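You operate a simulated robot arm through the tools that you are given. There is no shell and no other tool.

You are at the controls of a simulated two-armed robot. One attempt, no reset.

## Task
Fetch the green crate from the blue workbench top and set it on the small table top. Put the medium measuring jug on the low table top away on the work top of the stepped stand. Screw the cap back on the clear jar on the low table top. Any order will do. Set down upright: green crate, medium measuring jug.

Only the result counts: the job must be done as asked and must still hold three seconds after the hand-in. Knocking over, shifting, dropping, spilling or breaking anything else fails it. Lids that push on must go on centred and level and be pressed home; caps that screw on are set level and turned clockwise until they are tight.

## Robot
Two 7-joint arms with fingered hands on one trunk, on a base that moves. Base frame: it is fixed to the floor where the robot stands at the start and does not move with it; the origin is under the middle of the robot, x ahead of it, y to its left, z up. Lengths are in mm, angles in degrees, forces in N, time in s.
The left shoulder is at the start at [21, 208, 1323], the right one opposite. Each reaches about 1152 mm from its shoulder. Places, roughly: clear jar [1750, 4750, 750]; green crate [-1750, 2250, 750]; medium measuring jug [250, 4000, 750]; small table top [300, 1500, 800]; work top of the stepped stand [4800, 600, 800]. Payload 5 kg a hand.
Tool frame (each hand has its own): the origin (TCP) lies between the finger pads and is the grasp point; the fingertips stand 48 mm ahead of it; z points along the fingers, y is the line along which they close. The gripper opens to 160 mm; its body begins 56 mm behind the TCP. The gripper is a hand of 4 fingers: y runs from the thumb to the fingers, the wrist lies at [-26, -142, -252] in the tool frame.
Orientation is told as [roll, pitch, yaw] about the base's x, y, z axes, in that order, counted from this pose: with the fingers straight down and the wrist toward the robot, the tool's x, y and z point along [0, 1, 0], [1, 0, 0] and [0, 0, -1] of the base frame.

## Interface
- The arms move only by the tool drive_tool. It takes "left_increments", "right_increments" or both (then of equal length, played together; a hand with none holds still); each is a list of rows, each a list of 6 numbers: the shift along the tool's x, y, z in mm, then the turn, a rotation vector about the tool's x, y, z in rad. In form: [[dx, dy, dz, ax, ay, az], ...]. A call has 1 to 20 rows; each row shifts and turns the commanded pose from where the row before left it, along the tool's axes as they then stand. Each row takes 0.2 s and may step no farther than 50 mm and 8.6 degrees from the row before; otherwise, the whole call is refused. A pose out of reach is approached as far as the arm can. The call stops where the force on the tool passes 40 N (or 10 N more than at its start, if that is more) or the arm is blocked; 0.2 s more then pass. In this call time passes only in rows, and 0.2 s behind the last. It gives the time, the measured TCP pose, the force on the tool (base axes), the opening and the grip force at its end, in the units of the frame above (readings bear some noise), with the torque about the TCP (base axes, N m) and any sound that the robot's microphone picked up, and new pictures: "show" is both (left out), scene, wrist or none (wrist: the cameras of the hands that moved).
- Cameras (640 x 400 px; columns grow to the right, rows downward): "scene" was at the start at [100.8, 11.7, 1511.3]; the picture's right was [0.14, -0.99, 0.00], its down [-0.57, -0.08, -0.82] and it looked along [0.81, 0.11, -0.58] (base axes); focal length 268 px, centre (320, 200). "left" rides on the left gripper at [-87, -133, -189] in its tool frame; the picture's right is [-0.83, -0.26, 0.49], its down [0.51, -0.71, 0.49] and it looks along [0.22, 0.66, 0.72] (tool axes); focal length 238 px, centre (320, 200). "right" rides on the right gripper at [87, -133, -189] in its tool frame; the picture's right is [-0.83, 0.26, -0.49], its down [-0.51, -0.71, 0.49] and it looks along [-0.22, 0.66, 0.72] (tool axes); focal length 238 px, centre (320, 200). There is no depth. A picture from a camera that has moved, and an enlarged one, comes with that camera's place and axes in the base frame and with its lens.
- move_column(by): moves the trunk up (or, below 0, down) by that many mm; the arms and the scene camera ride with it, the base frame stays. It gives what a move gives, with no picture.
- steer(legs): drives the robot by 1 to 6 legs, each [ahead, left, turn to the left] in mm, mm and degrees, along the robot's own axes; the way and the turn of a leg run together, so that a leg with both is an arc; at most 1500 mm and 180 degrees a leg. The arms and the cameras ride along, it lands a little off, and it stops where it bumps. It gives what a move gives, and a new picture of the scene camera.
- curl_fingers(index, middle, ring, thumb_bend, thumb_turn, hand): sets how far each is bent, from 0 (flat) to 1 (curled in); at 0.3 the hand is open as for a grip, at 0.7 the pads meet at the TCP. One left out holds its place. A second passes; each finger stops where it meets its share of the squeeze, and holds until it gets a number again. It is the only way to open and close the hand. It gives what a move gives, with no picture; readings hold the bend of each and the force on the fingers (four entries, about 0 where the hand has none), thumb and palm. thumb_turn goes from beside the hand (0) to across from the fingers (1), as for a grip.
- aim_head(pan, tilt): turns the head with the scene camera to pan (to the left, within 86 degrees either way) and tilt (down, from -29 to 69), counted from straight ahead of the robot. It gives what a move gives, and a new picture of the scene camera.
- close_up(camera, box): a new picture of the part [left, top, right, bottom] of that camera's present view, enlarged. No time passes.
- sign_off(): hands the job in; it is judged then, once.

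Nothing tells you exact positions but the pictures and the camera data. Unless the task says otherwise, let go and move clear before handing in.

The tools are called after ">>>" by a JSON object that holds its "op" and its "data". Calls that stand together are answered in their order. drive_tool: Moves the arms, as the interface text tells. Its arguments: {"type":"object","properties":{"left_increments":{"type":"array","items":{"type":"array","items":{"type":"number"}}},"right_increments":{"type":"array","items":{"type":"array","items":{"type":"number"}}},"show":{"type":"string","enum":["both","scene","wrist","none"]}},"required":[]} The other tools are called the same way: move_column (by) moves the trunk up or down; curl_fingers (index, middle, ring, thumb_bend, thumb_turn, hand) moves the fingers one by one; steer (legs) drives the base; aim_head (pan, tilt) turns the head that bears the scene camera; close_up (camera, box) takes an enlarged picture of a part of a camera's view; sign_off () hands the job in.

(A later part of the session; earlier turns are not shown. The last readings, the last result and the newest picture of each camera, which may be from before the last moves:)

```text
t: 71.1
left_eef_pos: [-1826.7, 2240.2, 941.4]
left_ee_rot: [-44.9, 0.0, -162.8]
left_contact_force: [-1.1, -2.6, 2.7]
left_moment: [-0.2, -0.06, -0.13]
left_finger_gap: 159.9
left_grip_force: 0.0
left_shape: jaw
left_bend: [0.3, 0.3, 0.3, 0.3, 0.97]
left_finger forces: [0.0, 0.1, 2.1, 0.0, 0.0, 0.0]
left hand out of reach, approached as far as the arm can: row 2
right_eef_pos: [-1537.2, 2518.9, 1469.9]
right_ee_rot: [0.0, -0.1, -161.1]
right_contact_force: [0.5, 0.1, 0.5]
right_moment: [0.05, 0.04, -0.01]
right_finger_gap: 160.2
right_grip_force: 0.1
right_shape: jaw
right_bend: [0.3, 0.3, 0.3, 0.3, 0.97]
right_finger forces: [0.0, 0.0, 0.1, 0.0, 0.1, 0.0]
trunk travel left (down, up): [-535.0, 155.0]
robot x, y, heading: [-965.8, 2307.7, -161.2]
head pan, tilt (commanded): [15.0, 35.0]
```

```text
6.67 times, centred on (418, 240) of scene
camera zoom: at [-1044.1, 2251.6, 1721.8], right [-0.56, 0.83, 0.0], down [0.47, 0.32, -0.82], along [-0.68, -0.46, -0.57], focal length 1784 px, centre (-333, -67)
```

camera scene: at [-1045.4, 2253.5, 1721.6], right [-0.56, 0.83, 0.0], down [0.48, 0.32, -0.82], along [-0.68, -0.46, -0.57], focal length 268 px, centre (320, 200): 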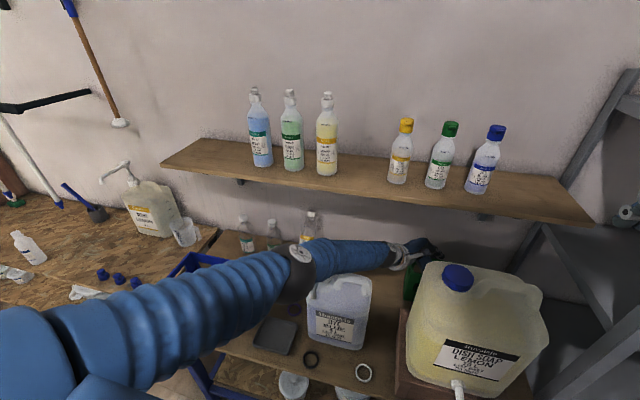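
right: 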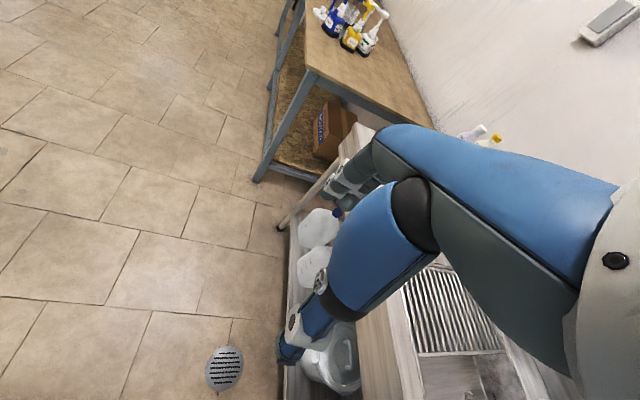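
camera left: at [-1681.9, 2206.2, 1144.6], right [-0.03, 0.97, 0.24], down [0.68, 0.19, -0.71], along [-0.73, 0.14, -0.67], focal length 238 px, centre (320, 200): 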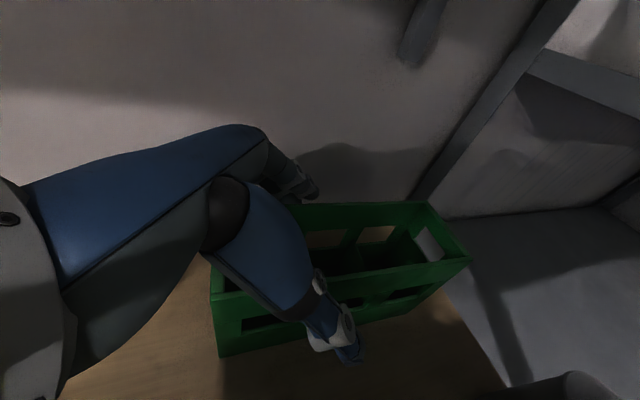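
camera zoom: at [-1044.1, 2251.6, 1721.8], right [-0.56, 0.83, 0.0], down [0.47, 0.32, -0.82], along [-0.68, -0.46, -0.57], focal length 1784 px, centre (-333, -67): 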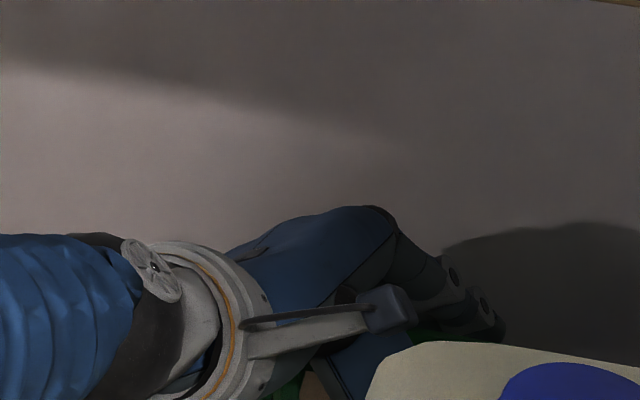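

I'll back off a few millimetres and close the hand on the crate.

>>> {"op": "drive_tool", "data": {"left_increments": [[0, 0, -4, 0, 0, 0]], "show": "none"}}

>>> {"op": "curl_fingers", "data": {"hand": "left", "index": 0.5, "middle": 0.5, "ring": 0.5, "thumb_bend": 0.5}}

```text
t: 71.5
left_eef_pos: [-1825.5, 2239.8, 942.4]
left_ee_rot: [-44.7, 0.0, -162.9]
left_contact_force: [0.1, 0.9, -0.6]
left_moment: [-0.05, 0.02, 0.05]
left_finger_gap: 160.0
left_grip_force: 0.2
left_shape: jaw
left_bend: [0.3, 0.3, 0.3, 0.3, 0.97]
left_finger forces: [0.1, 0.0, 0.0, 0.1, 0.1, 0.1]
right_eef_pos: [-1539.1, 2519.1, 1468.8]
right_ee_rot: [0.0, 0.0, -161.1]
right_contact_force: [-0.3, -0.2, -0.2]
right_moment: [-0.02, -0.02, 0.01]
right_finger_gap: 160.0
right_grip_force: 0.0
right_shape: jaw
right_bend: [0.3, 0.3, 0.3, 0.3, 0.97]
right_finger forces: [0.0, 0.0, 0.0, 0.0, 0.0, 0.0]
trunk travel left (down, up): [-535.0, 155.0]
robot x, y, heading: [-964.3, 2305.0, -161.1]
head pan, tilt (commanded): [15.0, 35.0]
```

```text
t: 72.5
left_eef_pos: [-1825.7, 2239.3, 944.1]
left_ee_rot: [-44.8, -0.1, -162.8]
left_contact_force: [-0.3, -0.6, -0.4]
left_moment: [0.0, 0.14, 0.02]
left_finger_gap: 112.3
left_grip_force: 22.4
left_shape: fingers
left_bend: [0.46, 0.48, 0.49, 0.46, 0.96]
left_finger forces: [9.5, 4.0, 8.5, 0.0, 22.3, 0.1]
right_eef_pos: [-1538.6, 2519.6, 1468.1]
right_ee_rot: [0.0, 0.0, -161.1]
right_contact_force: [0.7, -1.0, 0.9]
right_moment: [0.0, -0.01, 0.02]
right_finger_gap: 160.0
right_grip_force: 0.1
right_shape: jaw
right_bend: [0.3, 0.3, 0.3, 0.3, 0.97]
right_finger forces: [0.1, 0.0, 0.0, 0.1, 0.1, 0.0]
trunk travel left (down, up): [-535.0, 155.0]
robot x, y, heading: [-964.9, 2305.7, -160.9]
head pan, tilt (commanded): [15.0, 35.0]
```

All fingers are in contact. I'll squeeze firmer.

>>> {"op": "curl_fingers", "data": {"hand": "left", "index": 0.62, "middle": 0.62, "ring": 0.62, "thumb_bend": 0.62}}

>>> {"op": "close_up", "data": {"camera": "left", "box": [160, 120, 480, 320]}}

```text
t: 73.5
left_eef_pos: [-1825.6, 2239.6, 943.1]
left_ee_rot: [-44.8, -0.1, -162.9]
left_contact_force: [-1.5, -0.2, 5.0]
left_moment: [-0.25, 0.49, -0.06]
left_finger_gap: 105.3
left_grip_force: 49.4
left_shape: fingers
left_bend: [0.45, 0.5, 0.51, 0.54, 0.95]
left_finger forces: [18.0, 12.4, 19.3, 0.1, 48.6, 0.0]
right_eef_pos: [-1537.3, 2519.2, 1469.7]
right_ee_rot: [0.1, 0.0, -161.0]
right_contact_force: [0.4, 0.5, 0.6]
right_moment: [0.0, 0.0, -0.03]
right_finger_gap: 159.9
right_grip_force: 0.0
right_shape: jaw
right_bend: [0.3, 0.3, 0.3, 0.3, 0.97]
right_finger forces: [0.0, 0.1, 0.0, 0.0, 0.1, 0.0]
trunk travel left (down, up): [-535.0, 155.0]
robot x, y, heading: [-968.7, 2304.1, -160.9]
head pan, tilt (commanded): [15.0, 35.0]
```

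```text
2.00 times, centred on (320, 220) of left
camera zoom: at [-1677.3, 2210.3, 1137.5], right [-0.03, 0.97, 0.24], down [0.68, 0.2, -0.71], along [-0.73, 0.14, -0.67], focal length 477 px, centre (320, 160)
```

zoom: 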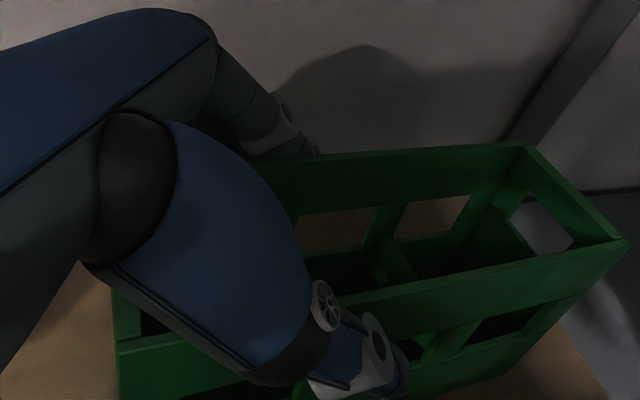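

Grip is 49 N. Test lift of 25 mm straight up.

>>> {"op": "drive_tool", "data": {"left_increments": [[-7, 0, -7.1, 0, 0, 0], [-11, 0, -11, 0, 0, 0]]}}

>>> {"op": "close_up", "data": {"camera": "left", "box": [160, 120, 480, 320]}}

```text
t: 74.1
left_eef_pos: [-1824.9, 2238.8, 968.4]
left_ee_rot: [-44.9, -0.1, -162.9]
left_contact_force: [1.9, 0.8, -3.2]
left_moment: [-0.1, 0.03, 0.04]
left_finger_gap: 104.6
left_grip_force: 47.1
left_shape: fingers
left_bend: [0.45, 0.5, 0.51, 0.54, 0.95]
left_finger forces: [18.2, 11.2, 17.9, 0.1, 47.7, 0.1]
right_eef_pos: [-1536.6, 2518.9, 1469.7]
right_ee_rot: [0.0, 0.1, -161.0]
right_contact_force: [-0.2, 1.5, 0.4]
right_moment: [0.05, 0.03, -0.01]
right_finger_gap: 159.9
right_grip_force: 0.0
right_shape: jaw
right_bend: [0.3, 0.3, 0.3, 0.3, 0.97]
right_finger forces: [0.1, 0.0, 0.0, 0.0, 0.0, 0.0]
trunk travel left (down, up): [-535.0, 155.0]
robot x, y, heading: [-963.3, 2303.9, -161.0]
head pan, tilt (commanded): [15.0, 35.0]
camera scene: at [-1045.0, 2252.3, 1721.6], right [-0.56, 0.83, 0.0], down [0.48, 0.32, -0.82], along [-0.68, -0.46, -0.57], focal length 268 px, centre (320, 200)
camera left: at [-1676.6, 2209.3, 1161.9], right [-0.03, 0.97, 0.24], down [0.68, 0.19, -0.7], along [-0.73, 0.15, -0.67], focal length 238 px, centre (320, 200)
```

scene: 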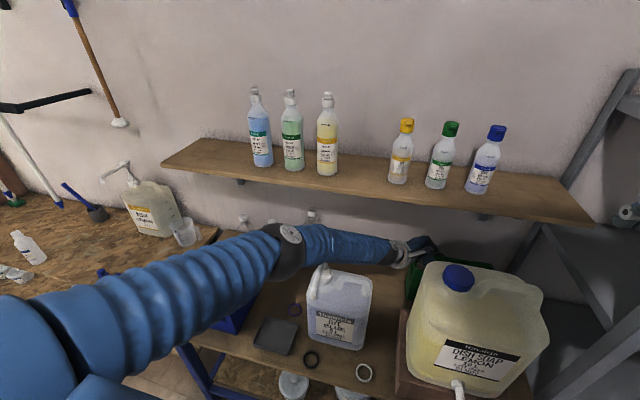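
left: 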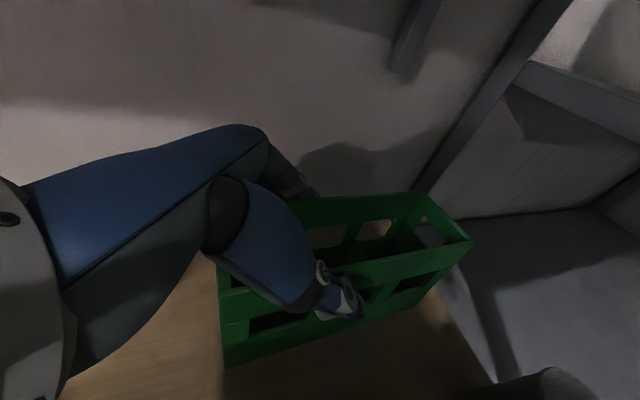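

```text
2.00 times, centred on (320, 220) of left
camera zoom: at [-1676.6, 2209.3, 1161.9], right [-0.03, 0.97, 0.24], down [0.68, 0.19, -0.7], along [-0.73, 0.15, -0.67], focal length 477 px, centre (320, 160)
```

zoom: 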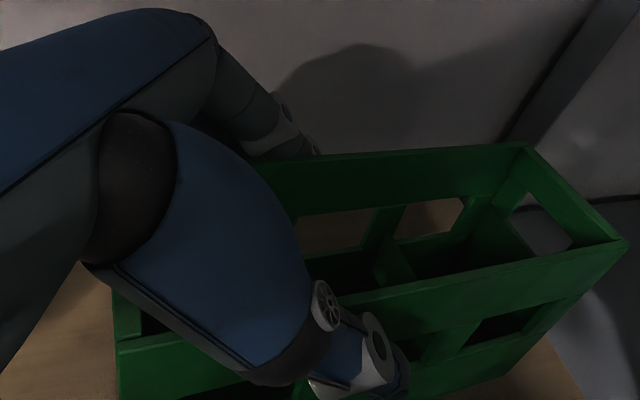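

The crate lifted cleanly and stays level in the hand. Now I'll bring it up and left, away from behind the canister.

>>> {"op": "drive_tool", "data": {"left_increments": [[-1.5, -3, -27.8, 0, 0, 0], [-1.5, -3, -27.8, 0, 0, 0], [-1.5, -3, -27.8, 0, 0, 0]]}}

>>> {"op": "drive_tool", "data": {"left_increments": [[16.6, -5.1, -30.7, 0, 0, 0], [16.6, -5.1, -30.7, 0, 0, 0], [16.6, -5.1, -30.7, 0, 0, 0], [16.6, -5.1, -30.7, 0, 0, 0], [16.6, -5.1, -30.7, 0, 0, 0]]}}

```text
t: 74.9
left_eef_pos: [-1799.2, 2188.6, 1031.3]
left_ee_rot: [-44.8, -0.1, -162.9]
left_contact_force: [0.3, 1.4, -3.3]
left_moment: [-0.16, 0.02, 0.06]
left_finger_gap: 104.3
left_grip_force: 47.5
left_shape: fingers
left_bend: [0.45, 0.5, 0.51, 0.54, 0.95]
left_finger forces: [18.0, 11.2, 17.7, 0.0, 47.3, 0.0]
right_eef_pos: [-1537.8, 2519.9, 1469.1]
right_ee_rot: [0.1, 0.0, -161.1]
right_contact_force: [-0.6, -0.9, 0.7]
right_moment: [0.07, 0.02, -0.03]
right_finger_gap: 160.2
right_grip_force: 0.0
right_shape: jaw
right_bend: [0.3, 0.3, 0.3, 0.3, 0.97]
right_finger forces: [0.0, 0.0, 0.0, 0.0, 0.0, 0.0]
trunk travel left (down, up): [-535.0, 155.0]
robot x, y, heading: [-967.0, 2306.9, -160.9]
head pan, tilt (commanded): [15.0, 35.0]
camera scene: at [-1045.2, 2251.8, 1721.6], right [-0.56, 0.83, 0.0], down [0.48, 0.32, -0.82], along [-0.68, -0.46, -0.57], focal length 268 px, centre (320, 200)
camera left: at [-1651.4, 2159.1, 1225.3], right [-0.03, 0.97, 0.24], down [0.68, 0.2, -0.71], along [-0.73, 0.15, -0.67], focal length 238 px, centre (320, 200)
```

scene: 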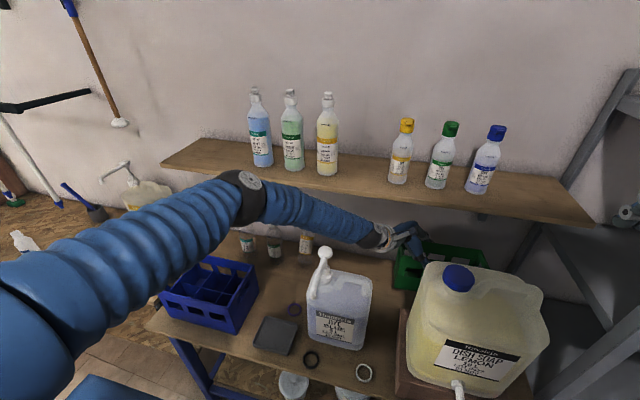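
left: 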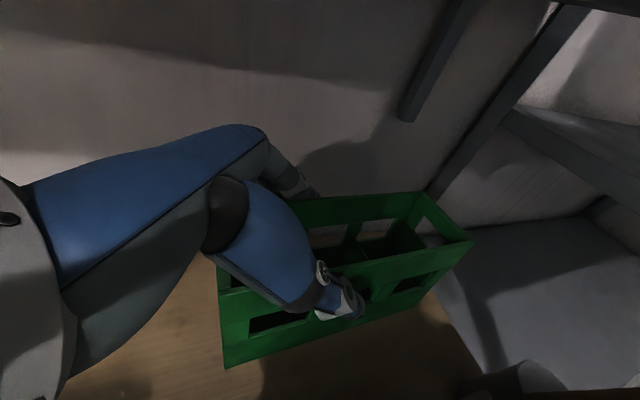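

```text
t: 76.1
left_eef_pos: [-1724.8, 2036.4, 1083.6]
left_ee_rot: [-45.0, -0.2, -162.9]
left_contact_force: [0.6, 2.2, -2.3]
left_moment: [-0.28, -0.02, 0.12]
left_finger_gap: 104.7
left_grip_force: 46.6
left_shape: fingers
left_bend: [0.45, 0.5, 0.51, 0.54, 0.95]
left_finger forces: [17.8, 11.1, 17.3, 0.1, 46.7, 0.1]
right_eef_pos: [-1537.5, 2519.5, 1470.5]
right_ee_rot: [0.0, 0.0, -161.1]
right_contact_force: [0.3, -1.1, 0.2]
right_moment: [0.14, 0.05, -0.05]
right_finger_gap: 160.1
right_grip_force: 0.1
right_shape: jaw
right_bend: [0.3, 0.3, 0.3, 0.3, 0.97]
right_finger forces: [0.1, 0.0, 0.0, 0.0, 0.0, 0.1]
trunk travel left (down, up): [-535.0, 155.0]
robot x, y, heading: [-966.5, 2304.1, -160.9]
head pan, tilt (commanded): [15.0, 35.0]
camera scene: at [-1044.3, 2250.6, 1721.6], right [-0.56, 0.83, 0.0], down [0.48, 0.32, -0.82], along [-0.68, -0.46, -0.57], focal length 268 px, centre (320, 200)
camera left: at [-1576.4, 2006.6, 1277.4], right [-0.03, 0.97, 0.24], down [0.68, 0.19, -0.71], along [-0.73, 0.15, -0.67], focal length 238 px, centre (320, 200)
```

scene: 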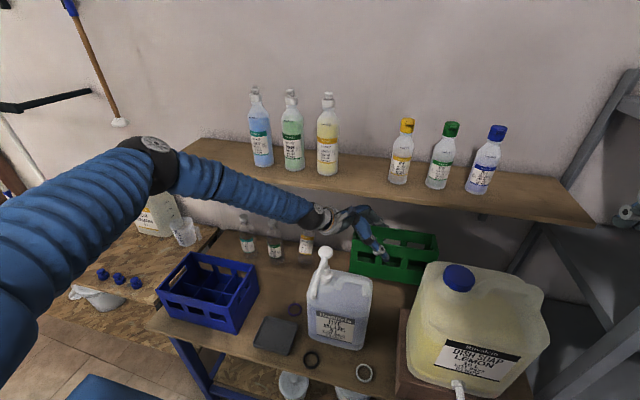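
left: 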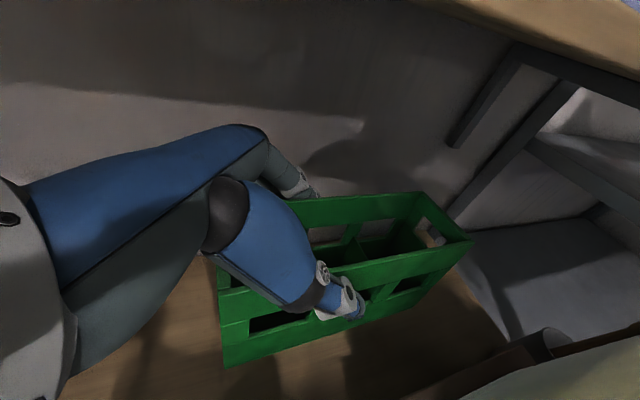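

>>> {"op": "drive_tool", "data": {"left_increments": [[25.1, -2, -27.1, 0, 0, 0], [25.1, -2, -27.1, 0, 0, 0], [25.1, -2, -27.1, 0, 0, 0], [25.1, -2, -27.1, 0, 0, 0], [25.1, -2, -27.1, 0, 0, 0]]}}

>>> {"op": "close_up", "data": {"camera": "scene", "box": [200, 180, 440, 330]}}

```text
t: 77.3
left_eef_pos: [-1660.1, 1863.0, 1088.2]
left_ee_rot: [-44.8, -0.1, -163.0]
left_contact_force: [0.7, 2.0, -2.7]
left_moment: [-0.22, -0.06, 0.05]
left_finger_gap: 104.6
left_grip_force: 46.2
left_shape: fingers
left_bend: [0.45, 0.5, 0.51, 0.54, 0.95]
left_finger forces: [17.8, 10.9, 17.0, 0.0, 46.2, 0.0]
right_eef_pos: [-1537.5, 2519.7, 1470.0]
right_ee_rot: [0.0, 0.0, -161.2]
right_contact_force: [1.3, -0.4, -0.9]
right_moment: [0.08, 0.07, -0.06]
right_finger_gap: 159.9
right_grip_force: 0.1
right_shape: jaw
right_bend: [0.3, 0.3, 0.3, 0.3, 0.97]
right_finger forces: [0.1, 0.1, 0.0, 0.0, 0.0, 0.0]
trunk travel left (down, up): [-535.0, 155.0]
robot x, y, heading: [-960.2, 2305.8, -161.3]
head pan, tilt (commanded): [15.0, 35.0]
camera scene: at [-1044.5, 2250.5, 1721.5], right [-0.56, 0.83, 0.0], down [0.48, 0.32, -0.82], along [-0.68, -0.46, -0.57], focal length 268 px, centre (320, 200)
camera left: at [-1511.9, 1832.1, 1282.6], right [-0.03, 0.97, 0.24], down [0.68, 0.2, -0.71], along [-0.73, 0.15, -0.67], focal length 238 px, centre (320, 200)
```

scene: 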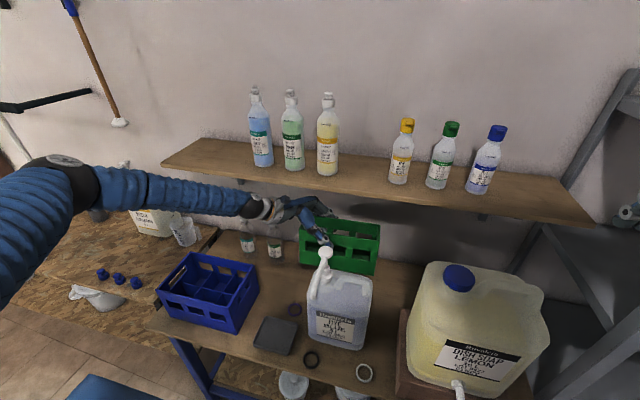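
left: 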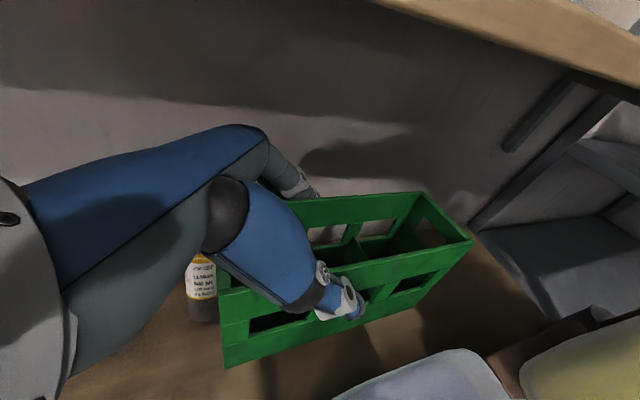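

```text
2.67 times, centred on (320, 255) of scene
camera zoom: at [-1044.5, 2250.5, 1721.5], right [-0.56, 0.83, 0.0], down [0.48, 0.32, -0.82], along [-0.68, -0.46, -0.57], focal length 714 px, centre (320, 53)
```

zoom: 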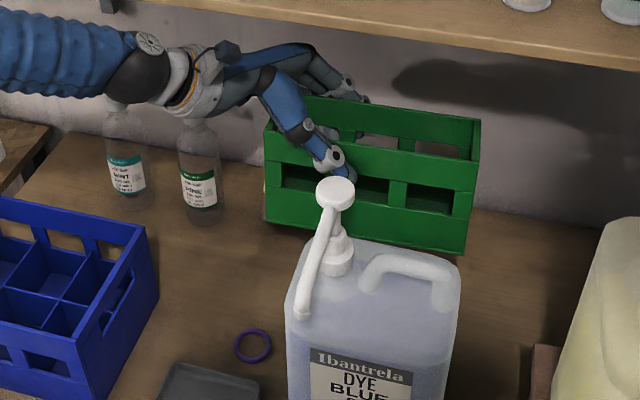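

Crate is 17 mm clear of the third bottle. I'll pull it toward me a bit, then slide further left in front of the bottles.

>>> {"op": "drive_tool", "data": {"left_increments": [[-4, -21, -6.6, 0, 0, 0], [-4, -21, -6.6, 0, 0, 0]]}}

>>> {"op": "close_up", "data": {"camera": "scene", "box": [200, 180, 440, 330]}}

```text
t: 77.9
left_eef_pos: [-1617.9, 1871.7, 1105.7]
left_ee_rot: [-44.8, -0.1, -162.9]
left_contact_force: [0.4, 0.6, -2.4]
left_moment: [-0.21, -0.07, 0.06]
left_finger_gap: 104.5
left_grip_force: 45.8
left_shape: fingers
left_bend: [0.45, 0.5, 0.51, 0.54, 0.95]
left_finger forces: [17.7, 11.0, 17.3, 0.0, 46.2, 0.1]
right_eef_pos: [-1536.1, 2520.7, 1470.7]
right_ee_rot: [0.0, 0.0, -160.9]
right_contact_force: [0.9, -0.8, -0.3]
right_moment: [0.05, 0.07, 0.02]
right_finger_gap: 160.0
right_grip_force: 0.1
right_shape: jaw
right_bend: [0.3, 0.3, 0.3, 0.3, 0.97]
right_finger forces: [0.0, 0.0, 0.0, 0.0, 0.0, 0.0]
trunk travel left (down, up): [-535.0, 155.0]
robot x, y, heading: [-967.1, 2303.1, -161.2]
head pan, tilt (commanded): [15.0, 35.0]
camera scene: at [-1044.2, 2251.9, 1721.6], right [-0.56, 0.83, 0.0], down [0.48, 0.32, -0.82], along [-0.68, -0.46, -0.57], focal length 268 px, centre (320, 200)
camera left: at [-1470.3, 1842.1, 1298.9], right [-0.03, 0.97, 0.24], down [0.68, 0.2, -0.71], along [-0.73, 0.15, -0.67], focal length 238 px, centre (320, 200)
```

scene: 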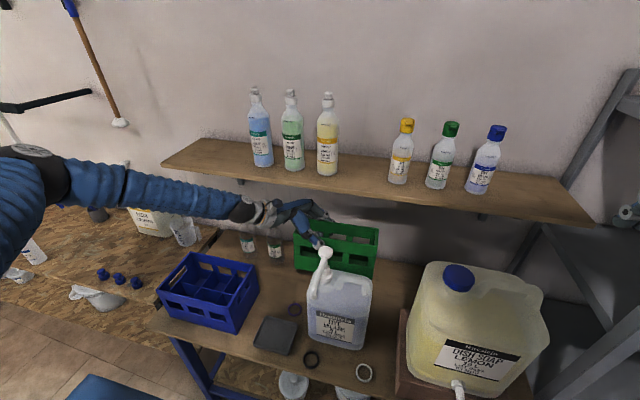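
left: 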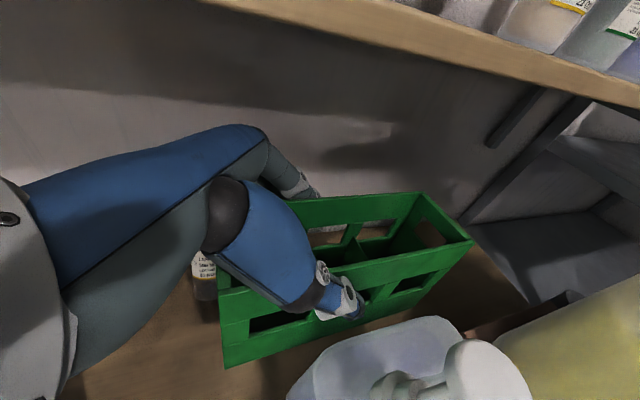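

```text
2.67 times, centred on (320, 255) of scene
camera zoom: at [-1044.2, 2251.9, 1721.6], right [-0.56, 0.83, 0.0], down [0.48, 0.32, -0.82], along [-0.68, -0.46, -0.57], focal length 714 px, centre (320, 53)
```

zoom: 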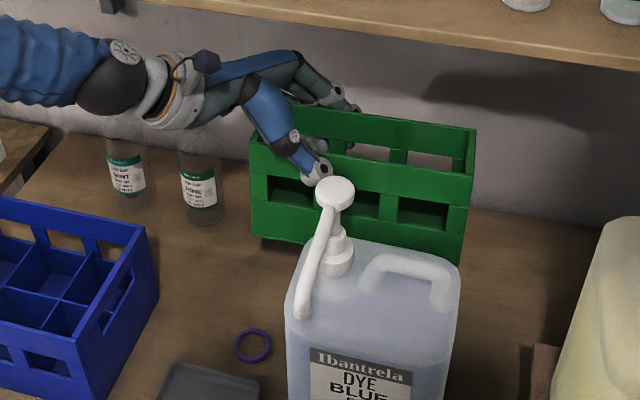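

>>> {"op": "drive_tool", "data": {"left_increments": [[22.7, -1.4, -29.1, 0, 0, 0], [22.7, -1.4, -29.1, 0, 0, 0], [22.7, -1.4, -29.1, 0, 0, 0], [22.7, -1.4, -29.1, 0, 0, 0], [22.7, -1.4, -29.1, 0, 0, 0], [22.7, -1.4, -29.1, 0, 0, 0]]}}

>>> {"op": "close_up", "data": {"camera": "scene", "box": [160, 180, 400, 330]}}

```text
t: 79.3
left_eef_pos: [-1546.4, 1661.3, 1133.6]
left_ee_rot: [-44.9, -0.1, -163.0]
left_contact_force: [-0.9, 1.0, -2.2]
left_moment: [-0.17, -0.03, 0.02]
left_finger_gap: 104.6
left_grip_force: 44.8
left_shape: fingers
left_bend: [0.45, 0.51, 0.51, 0.54, 0.95]
left_finger forces: [17.7, 10.9, 16.9, 0.0, 45.4, 0.1]
right_eef_pos: [-1537.6, 2518.6, 1469.0]
right_ee_rot: [0.0, 0.0, -161.1]
right_contact_force: [0.2, -0.6, -0.1]
right_moment: [0.09, 0.05, -0.04]
right_finger_gap: 160.0
right_grip_force: 0.0
right_shape: jaw
right_bend: [0.3, 0.3, 0.3, 0.3, 0.97]
right_finger forces: [0.0, 0.0, 0.1, 0.1, 0.0, 0.0]
trunk travel left (down, up): [-535.0, 155.0]
robot x, y, heading: [-965.6, 2306.0, -161.1]
head pan, tilt (commanded): [15.0, 35.0]
camera scene: at [-1044.6, 2250.6, 1721.5], right [-0.56, 0.83, 0.0], down [0.48, 0.32, -0.82], along [-0.68, -0.46, -0.57], focal length 268 px, centre (320, 200)
camera left: at [-1398.9, 1631.7, 1326.9], right [-0.03, 0.97, 0.24], down [0.68, 0.2, -0.71], along [-0.73, 0.15, -0.67], focal length 238 px, centre (320, 200)
```

scene: 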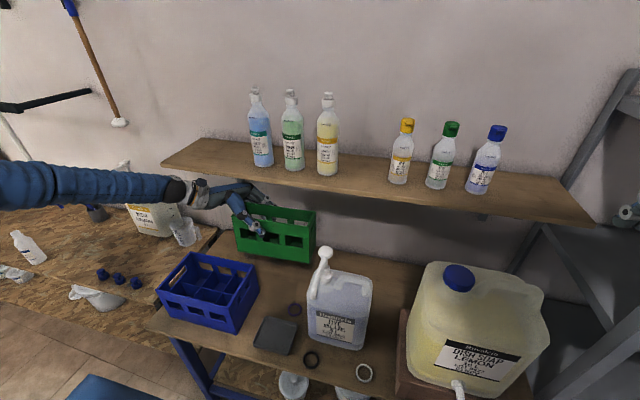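
left: 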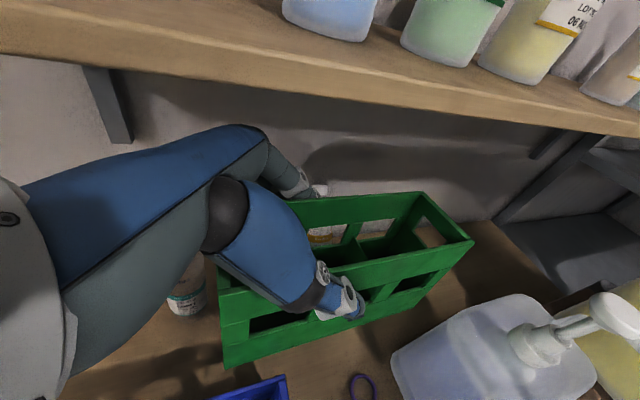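

```text
2.67 times, centred on (280, 255) of scene
camera zoom: at [-1044.6, 2250.6, 1721.5], right [-0.56, 0.83, 0.0], down [0.48, 0.32, -0.82], along [-0.68, -0.46, -0.57], focal length 714 px, centre (427, 53)
```

zoom: 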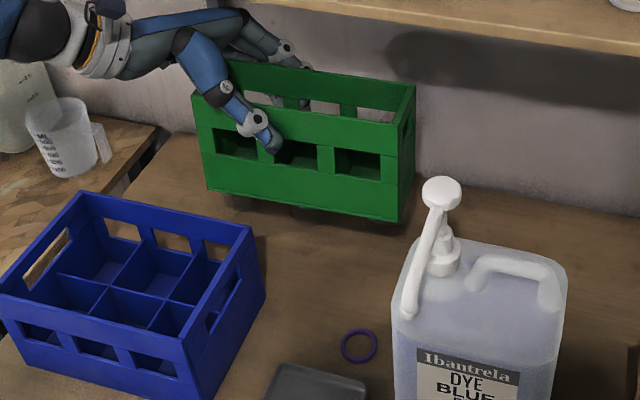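

Now the crate is clear of the pump canister and bottles, 30 mm above the blue crate's rim. I'll back the base straight out.

>>> {"op": "steer", "data": {"legs": [[-500, 0, 0]]}}

```text
t: 82.2
left_eef_pos: [-1074.9, 1826.0, 1133.5]
left_ee_rot: [-44.8, -0.2, -162.9]
left_contact_force: [0.0, 0.1, -3.2]
left_moment: [-0.19, -0.05, -0.03]
left_finger_gap: 104.3
left_grip_force: 44.8
left_shape: fingers
left_bend: [0.45, 0.51, 0.51, 0.54, 0.95]
left_finger forces: [17.6, 10.8, 16.8, 0.0, 45.4, 0.0]
right_eef_pos: [-1064.1, 2681.7, 1468.4]
right_ee_rot: [0.1, 0.0, -161.0]
right_contact_force: [0.0, 0.8, -0.6]
right_moment: [-0.01, -0.01, 0.02]
right_finger_gap: 160.0
right_grip_force: 0.1
right_shape: jaw
right_bend: [0.3, 0.3, 0.3, 0.3, 0.97]
right_finger forces: [0.0, 0.1, 0.0, 0.1, 0.0, 0.1]
trunk travel left (down, up): [-535.0, 155.0]
robot x, y, heading: [-490.2, 2473.4, -161.2]
head pan, tilt (commanded): [15.0, 35.0]
camera scene: at [-572.4, 2414.9, 1721.5], right [-0.56, 0.83, 0.0], down [0.48, 0.32, -0.82], along [-0.68, -0.46, -0.57], focal length 268 px, centre (320, 200)
```

scene: 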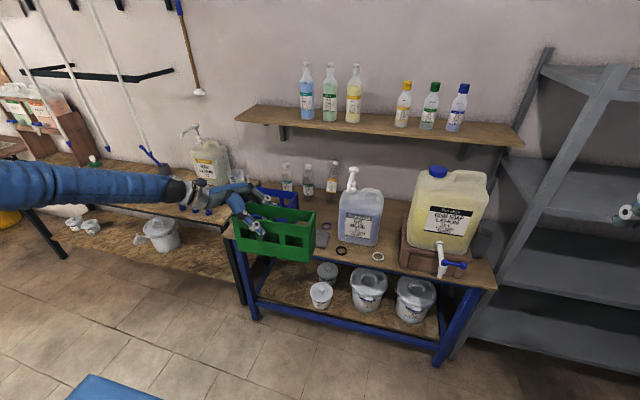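

The crate is out and nothing else moved. The small table is close, so I'll turn left 90° to face its short end with the crate over the table.

>>> {"op": "steer", "data": {"legs": [[0, 0, 90]]}}

>>> {"op": "aim_head", "data": {"pan": 15, "tilt": 40}}

```text
t: 86.4
left_eef_pos: [128.9, 1862.4, 1132.7]
left_ee_rot: [-44.7, -0.1, -75.0]
left_contact_force: [-0.6, 0.5, -3.0]
left_moment: [0.01, -0.15, -0.01]
left_finger_gap: 103.7
left_grip_force: 41.9
left_shape: fingers
left_bend: [0.45, 0.51, 0.51, 0.54, 0.95]
left_finger forces: [15.9, 10.4, 15.2, 0.0, 41.3, 0.1]
right_eef_pos: [-727.1, 1904.1, 1468.4]
right_ee_rot: [0.0, 0.0, -73.2]
right_contact_force: [-0.1, 0.8, -0.2]
right_moment: [0.03, -0.03, -0.02]
right_finger_gap: 160.1
right_grip_force: 0.0
right_shape: jaw
right_bend: [0.3, 0.3, 0.3, 0.3, 0.97]
right_finger forces: [0.0, 0.0, 0.1, 0.0, 0.1, 0.0]
trunk travel left (down, up): [-535.0, 155.0]
robot x, y, heading: [-493.1, 2471.3, -73.1]
head pan, tilt (commanded): [15.0, 35.0]
camera scene: at [-439.0, 2383.2, 1721.5], right [-0.85, -0.53, 0.0], down [-0.3, 0.49, -0.82], along [0.43, -0.7, -0.57], focal length 268 px, centre (320, 200)
```

scene: 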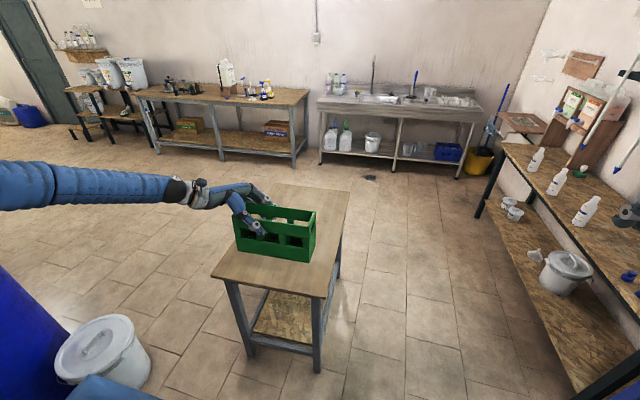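

```text
t: 87.0
left_eef_pos: [129.2, 1862.3, 1132.8]
left_ee_rot: [-44.9, -0.1, -75.0]
left_contact_force: [0.5, -0.3, -2.4]
left_moment: [0.04, -0.17, 0.01]
left_finger_gap: 103.9
left_grip_force: 41.8
left_shape: fingers
left_bend: [0.45, 0.51, 0.51, 0.54, 0.95]
left_finger forces: [15.8, 10.4, 15.1, 0.0, 41.5, 0.0]
right_eef_pos: [-727.8, 1904.1, 1469.3]
right_ee_rot: [0.0, 0.0, -73.2]
right_contact_force: [0.9, -0.4, -0.4]
right_moment: [-0.02, 0.01, -0.01]
right_finger_gap: 159.9
right_grip_force: 0.0
right_shape: jaw
right_bend: [0.3, 0.3, 0.3, 0.3, 0.97]
right_finger forces: [0.0, 0.0, 0.1, 0.0, 0.1, 0.0]
trunk travel left (down, up): [-535.0, 155.0]
robot x, y, heading: [-491.5, 2471.8, -73.0]
head pan, tilt (commanded): [15.0, 40.0]
camera scene: at [-440.5, 2385.8, 1714.0], right [-0.85, -0.53, 0.0], down [-0.34, 0.55, -0.77], along [0.4, -0.65, -0.64], focal length 268 px, centre (320, 200)
```

scene: 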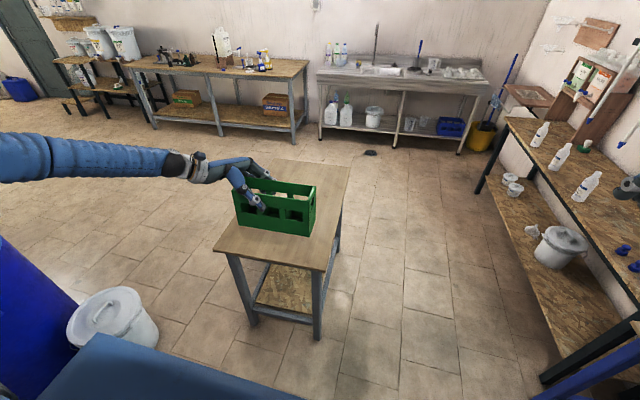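

The table is clear and below the crate. I'll move ahead and slightly left so the crate is well inside the table top.

>>> {"op": "steer", "data": {"legs": [[250, 60, 2]]}}

>>> {"op": "close_up", "data": {"camera": "scene", "box": [160, 130, 400, 280]}}

```text
t: 88.9
left_eef_pos: [286.6, 1670.3, 1134.4]
left_ee_rot: [-44.7, -0.1, -72.8]
left_contact_force: [-0.4, -0.1, -3.5]
left_moment: [0.05, -0.15, 0.0]
left_finger_gap: 103.9
left_grip_force: 41.4
left_shape: fingers
left_bend: [0.45, 0.51, 0.51, 0.54, 0.95]
left_finger forces: [15.8, 10.5, 15.2, 0.1, 41.5, 0.0]
right_eef_pos: [-572.5, 1678.3, 1469.6]
right_ee_rot: [0.0, -0.1, -71.0]
right_contact_force: [0.7, 0.0, -0.3]
right_moment: [0.03, -0.02, 0.0]
right_finger_gap: 159.9
right_grip_force: 0.1
right_shape: jaw
right_bend: [0.3, 0.3, 0.3, 0.3, 0.97]
right_finger forces: [0.0, 0.1, 0.1, 0.0, 0.1, 0.1]
trunk travel left (down, up): [-535.0, 155.0]
robot x, y, heading: [-359.7, 2252.4, -71.0]
head pan, tilt (commanded): [15.0, 40.0]
camera scene: at [-304.3, 2170.8, 1714.0], right [-0.83, -0.56, 0.0], down [-0.36, 0.53, -0.77], along [0.43, -0.63, -0.64], focal length 268 px, centre (320, 200)
```

scene: 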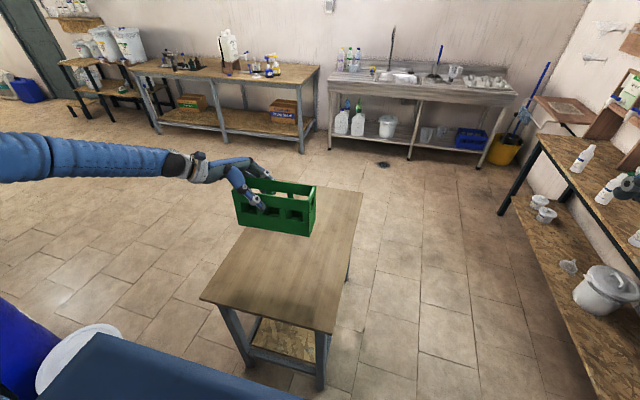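

```text
2.67 times, centred on (280, 205) of scene
camera zoom: at [-304.3, 2170.8, 1714.0], right [-0.83, -0.56, 0.0], down [-0.36, 0.53, -0.77], along [0.43, -0.63, -0.64], focal length 714 px, centre (427, 187)
```

zoom: 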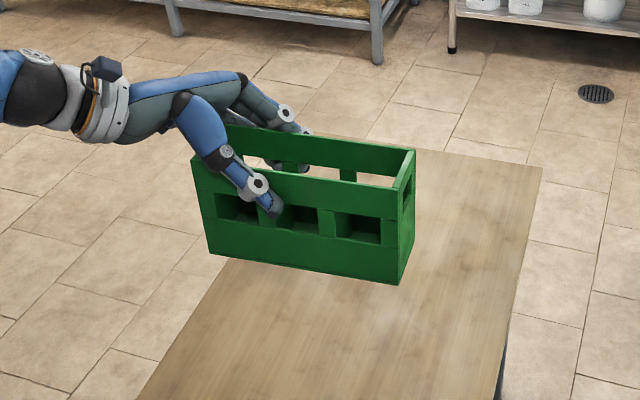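

>>> {"op": "move_column", "data": {"by": -150}}

>>> {"op": "drive_tool", "data": {"left_increments": [[-21, 0, 21, 0, 0, 0]], "show": "scene"}}

>>> {"op": "close_up", "data": {"camera": "scene", "box": [160, 130, 400, 280]}}

```text
t: 90.6
left_eef_pos: [286.0, 1670.9, 984.0]
left_ee_rot: [-44.8, -0.1, -72.7]
left_contact_force: [-0.4, -0.1, -3.5]
left_moment: [0.03, -0.15, 0.02]
left_finger_gap: 103.7
left_grip_force: 41.5
left_shape: fingers
left_bend: [0.45, 0.51, 0.51, 0.54, 0.95]
left_finger forces: [15.9, 10.4, 15.2, 0.1, 41.5, 0.0]
right_eef_pos: [-572.5, 1678.2, 1318.7]
right_ee_rot: [0.0, 0.0, -70.9]
right_contact_force: [-0.4, 0.2, 0.2]
right_moment: [-0.01, 0.0, -0.01]
right_finger_gap: 159.9
right_grip_force: 0.1
right_shape: jaw
right_bend: [0.3, 0.3, 0.3, 0.3, 0.97]
right_finger forces: [0.0, 0.0, 0.0, 0.1, 0.0, 0.1]
trunk travel left (down, up): [-385.0, 305.0]
robot x, y, heading: [-357.3, 2250.2, -70.9]
head pan, tilt (commanded): [15.0, 40.0]
```

```text
t: 91.0
left_eef_pos: [256.3, 1662.7, 983.7]
left_ee_rot: [-44.7, 0.0, -72.7]
left_contact_force: [1.1, 0.8, -2.8]
left_moment: [0.09, -0.17, 0.03]
left_finger_gap: 104.0
left_grip_force: 41.0
left_shape: fingers
left_bend: [0.45, 0.51, 0.51, 0.54, 0.95]
left_finger forces: [15.8, 10.5, 15.2, 0.1, 41.3, 0.1]
right_eef_pos: [-573.5, 1676.9, 1317.8]
right_ee_rot: [0.1, 0.1, -71.0]
right_contact_force: [-0.3, -0.7, -0.7]
right_moment: [0.05, -0.09, 0.02]
right_finger_gap: 160.1
right_grip_force: 0.1
right_shape: jaw
right_bend: [0.3, 0.3, 0.3, 0.3, 0.97]
right_finger forces: [0.0, 0.1, 0.0, 0.0, 0.1, 0.0]
trunk travel left (down, up): [-385.0, 305.0]
robot x, y, heading: [-357.7, 2250.4, -70.8]
head pan, tilt (commanded): [15.0, 40.0]
camera scene: at [-305.8, 2169.5, 1564.0], right [-0.83, -0.56, 0.0], down [-0.36, 0.53, -0.77], along [0.43, -0.63, -0.64], focal length 268 px, centre (320, 200)
```

scene: 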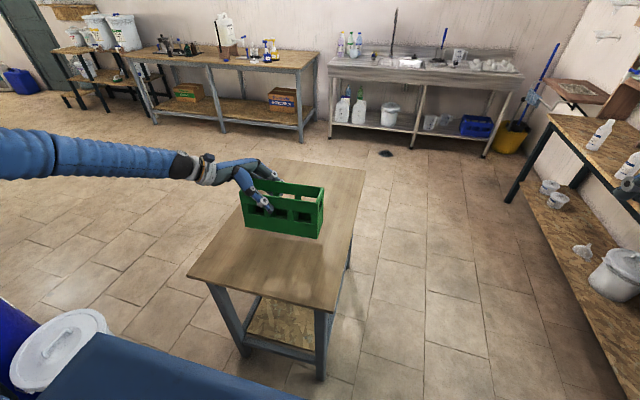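

```text
2.67 times, centred on (280, 205) of scene
camera zoom: at [-305.8, 2169.5, 1564.0], right [-0.83, -0.56, 0.0], down [-0.36, 0.53, -0.77], along [0.43, -0.63, -0.64], focal length 714 px, centre (427, 187)
```

zoom: 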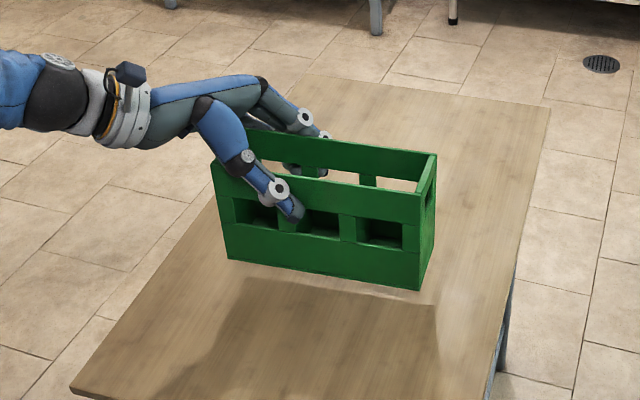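

>>> {"op": "drive_tool", "data": {"left_increments": [[6.4, 0, 6.4, 0, 0, 0], [6.4, 0, 6.4, 0, 0, 0], [6.4, 0, 6.4, 0, 0, 0]], "show": "none"}}

>>> {"op": "drive_tool", "data": {"left_increments": [[2.8, 0, 2.8, 0, 0, 0]], "show": "none"}}

>>> {"op": "drive_tool", "data": {"left_increments": [[2.8, 0, 2.8, 0, 0, 0]], "show": "none"}}

```text
t: 91.8
left_eef_pos: [257.9, 1662.8, 955.4]
left_ee_rot: [-44.8, -0.1, -72.8]
left_contact_force: [0.8, -0.7, -2.4]
left_moment: [0.03, -0.13, -0.09]
left_finger_gap: 103.6
left_grip_force: 41.5
left_shape: fingers
left_bend: [0.45, 0.51, 0.51, 0.54, 0.95]
left_finger forces: [15.8, 10.4, 15.1, 0.0, 41.4, 0.1]
right_eef_pos: [-570.3, 1678.3, 1318.7]
right_ee_rot: [-0.1, 0.1, -70.9]
right_contact_force: [0.0, 0.3, 0.1]
right_moment: [0.0, 0.03, 0.02]
right_finger_gap: 160.0
right_grip_force: 0.1
right_shape: jaw
right_bend: [0.3, 0.3, 0.3, 0.3, 0.97]
right_finger forces: [0.0, 0.1, 0.0, 0.0, 0.0, 0.1]
trunk travel left (down, up): [-385.0, 305.0]
robot x, y, heading: [-358.2, 2251.6, -70.7]
head pan, tilt (commanded): [15.0, 40.0]
```

```text
t: 92.2
left_eef_pos: [257.9, 1661.2, 951.2]
left_ee_rot: [-44.8, 0.1, -72.8]
left_contact_force: [-0.5, -0.2, -2.1]
left_moment: [0.07, -0.15, 0.0]
left_finger_gap: 103.9
left_grip_force: 41.3
left_shape: fingers
left_bend: [0.45, 0.51, 0.51, 0.54, 0.95]
left_finger forces: [15.8, 10.4, 15.1, 0.0, 41.4, 0.0]
right_eef_pos: [-570.6, 1677.4, 1319.4]
right_ee_rot: [0.0, 0.0, -71.0]
right_contact_force: [0.2, -0.1, 0.2]
right_moment: [0.0, 0.06, 0.02]
right_finger_gap: 160.0
right_grip_force: 0.0
right_shape: jaw
right_bend: [0.3, 0.3, 0.3, 0.3, 0.97]
right_finger forces: [0.0, 0.0, 0.0, 0.0, 0.0, 0.0]
trunk travel left (down, up): [-385.0, 305.0]
robot x, y, heading: [-356.6, 2249.6, -71.1]
head pan, tilt (commanded): [15.0, 40.0]
```

```text
t: 92.6
left_eef_pos: [257.5, 1662.4, 948.8]
left_ee_rot: [-44.7, -0.2, -72.7]
left_contact_force: [-0.2, 0.0, -3.4]
left_moment: [0.01, -0.13, -0.02]
left_finger_gap: 103.9
left_grip_force: 41.6
left_shape: fingers
left_bend: [0.45, 0.51, 0.51, 0.54, 0.95]
left_finger forces: [15.7, 10.4, 15.1, 0.1, 41.4, 0.0]
right_eef_pos: [-571.9, 1677.3, 1318.5]
right_ee_rot: [0.0, 0.1, -71.1]
right_contact_force: [0.9, 0.1, -0.8]
right_moment: [0.03, 0.02, -0.02]
right_finger_gap: 160.0
right_grip_force: 0.0
right_shape: jaw
right_bend: [0.3, 0.3, 0.3, 0.3, 0.97]
right_finger forces: [0.0, 0.0, 0.0, 0.0, 0.0, 0.0]
trunk travel left (down, up): [-385.0, 305.0]
robot x, y, heading: [-359.2, 2248.3, -71.0]
head pan, tilt (commanded): [15.0, 40.0]
```

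>>> {"op": "close_up", "data": {"camera": "scene", "box": [220, 160, 348, 240]}}

>>> {"op": "drive_tool", "data": {"left_increments": [[2.8, 0, 2.8, 0, 0, 0]], "show": "none"}}

```text
5.00 times, centred on (284, 200) of scene
camera zoom: at [-303.9, 2170.4, 1563.9], right [-0.83, -0.56, 0.0], down [-0.36, 0.53, -0.77], along [0.43, -0.63, -0.64], focal length 1338 px, centre (500, 200)
```

zoom: 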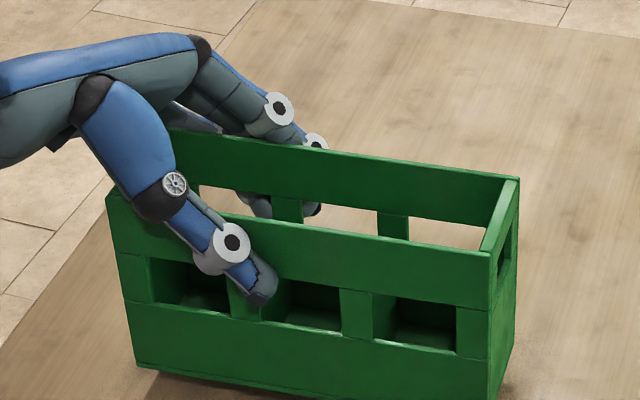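

```text
t: 93.0
left_eef_pos: [257.6, 1660.4, 944.0]
left_ee_rot: [-44.9, -0.1, -72.9]
left_contact_force: [0.1, 0.4, -3.5]
left_moment: [0.07, -0.18, -0.04]
left_finger_gap: 104.1
left_grip_force: 41.3
left_shape: fingers
left_bend: [0.45, 0.51, 0.51, 0.54, 0.95]
left_finger forces: [15.9, 10.3, 15.0, 0.1, 41.3, 0.1]
right_eef_pos: [-571.2, 1678.5, 1318.2]
right_ee_rot: [0.0, 0.0, -71.0]
right_contact_force: [-0.1, 0.4, -0.2]
right_moment: [0.02, 0.02, -0.01]
right_finger_gap: 160.1
right_grip_force: 0.0
right_shape: jaw
right_bend: [0.3, 0.3, 0.3, 0.3, 0.97]
right_finger forces: [0.0, 0.0, 0.0, 0.0, 0.1, 0.0]
trunk travel left (down, up): [-385.0, 305.0]
robot x, y, heading: [-359.9, 2253.5, -70.7]
head pan, tilt (commanded): [15.0, 40.0]
```

>>> {"op": "drive_tool", "data": {"left_increments": [[2.1, 0, 2.1, 0, 0, 0]], "show": "none"}}

>>> {"op": "drive_tool", "data": {"left_increments": [[2.1, 0, 2.1, 0, 0, 0]], "show": "none"}}

>>> {"op": "drive_tool", "data": {"left_increments": [[2.1, 0, 2.1, 0, 0, 0]], "show": "none"}}

>>> {"op": "close_up", "data": {"camera": "scene", "box": [220, 170, 348, 250]}}

```text
t: 93.4
left_eef_pos: [256.9, 1662.6, 940.6]
left_ee_rot: [-44.7, -0.1, -72.7]
left_contact_force: [-0.9, -0.2, -3.8]
left_moment: [0.04, -0.16, 0.01]
left_finger_gap: 103.6
left_grip_force: 41.1
left_shape: fingers
left_bend: [0.45, 0.51, 0.51, 0.54, 0.95]
left_finger forces: [15.8, 10.5, 15.1, 0.0, 41.2, 0.1]
right_eef_pos: [-571.4, 1678.1, 1320.5]
right_ee_rot: [0.0, 0.0, -71.1]
right_contact_force: [0.0, -0.3, 0.4]
right_moment: [0.0, 0.03, -0.01]
right_finger_gap: 160.1
right_grip_force: 0.1
right_shape: jaw
right_bend: [0.3, 0.3, 0.3, 0.3, 0.97]
right_finger forces: [0.1, 0.0, 0.0, 0.1, 0.0, 0.0]
trunk travel left (down, up): [-385.0, 305.0]
robot x, y, heading: [-360.2, 2256.0, -71.0]
head pan, tilt (commanded): [15.0, 40.0]
```

```text
t: 93.8
left_eef_pos: [257.5, 1661.7, 937.4]
left_ee_rot: [-44.8, -0.1, -72.9]
left_contact_force: [-0.4, 0.7, -2.3]
left_moment: [0.04, -0.12, 0.01]
left_finger_gap: 103.8
left_grip_force: 41.5
left_shape: fingers
left_bend: [0.45, 0.51, 0.51, 0.54, 0.95]
left_finger forces: [15.8, 10.4, 15.1, 0.1, 41.3, 0.0]
right_eef_pos: [-571.9, 1678.8, 1318.2]
right_ee_rot: [0.0, 0.0, -71.0]
right_contact_force: [0.0, 0.1, -0.5]
right_moment: [0.0, 0.01, 0.0]
right_finger_gap: 160.2
right_grip_force: 0.0
right_shape: jaw
right_bend: [0.3, 0.3, 0.3, 0.3, 0.97]
right_finger forces: [0.0, 0.0, 0.0, 0.1, 0.0, 0.0]
trunk travel left (down, up): [-385.0, 305.0]
robot x, y, heading: [-359.7, 2253.2, -70.9]
head pan, tilt (commanded): [15.0, 40.0]
```

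```text
t: 94.2
left_eef_pos: [257.0, 1661.7, 935.4]
left_ee_rot: [-44.8, 0.0, -72.7]
left_contact_force: [-0.3, 0.2, -3.4]
left_moment: [0.05, -0.16, -0.02]
left_finger_gap: 103.8
left_grip_force: 41.5
left_shape: fingers
left_bend: [0.45, 0.51, 0.51, 0.54, 0.95]
left_finger forces: [15.8, 10.5, 15.1, 0.1, 41.3, 0.0]
right_eef_pos: [-572.3, 1677.0, 1319.3]
right_ee_rot: [0.0, -0.1, -71.1]
right_contact_force: [0.0, 0.0, -0.1]
right_moment: [0.0, 0.01, -0.02]
right_finger_gap: 160.0
right_grip_force: 0.2
right_shape: jaw
right_bend: [0.3, 0.3, 0.3, 0.3, 0.97]
right_finger forces: [0.0, 0.0, 0.1, 0.1, 0.0, 0.1]
trunk travel left (down, up): [-385.0, 305.0]
robot x, y, heading: [-360.0, 2252.7, -71.2]
head pan, tilt (commanded): [15.0, 40.0]
```

```text
5.00 times, centred on (284, 210) of scene
camera zoom: at [-303.9, 2170.4, 1563.9], right [-0.83, -0.56, 0.0], down [-0.36, 0.53, -0.77], along [0.43, -0.63, -0.64], focal length 1338 px, centre (500, 150)
```

zoom: 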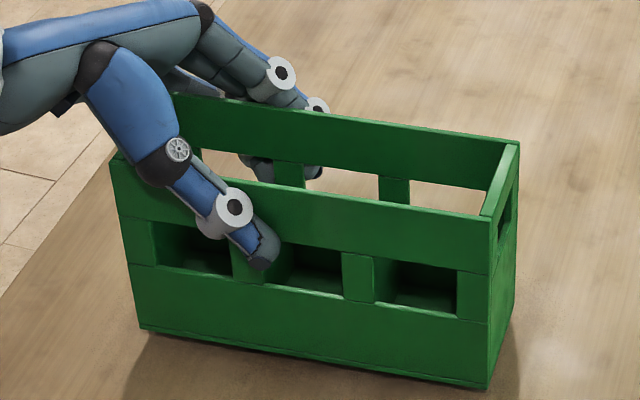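

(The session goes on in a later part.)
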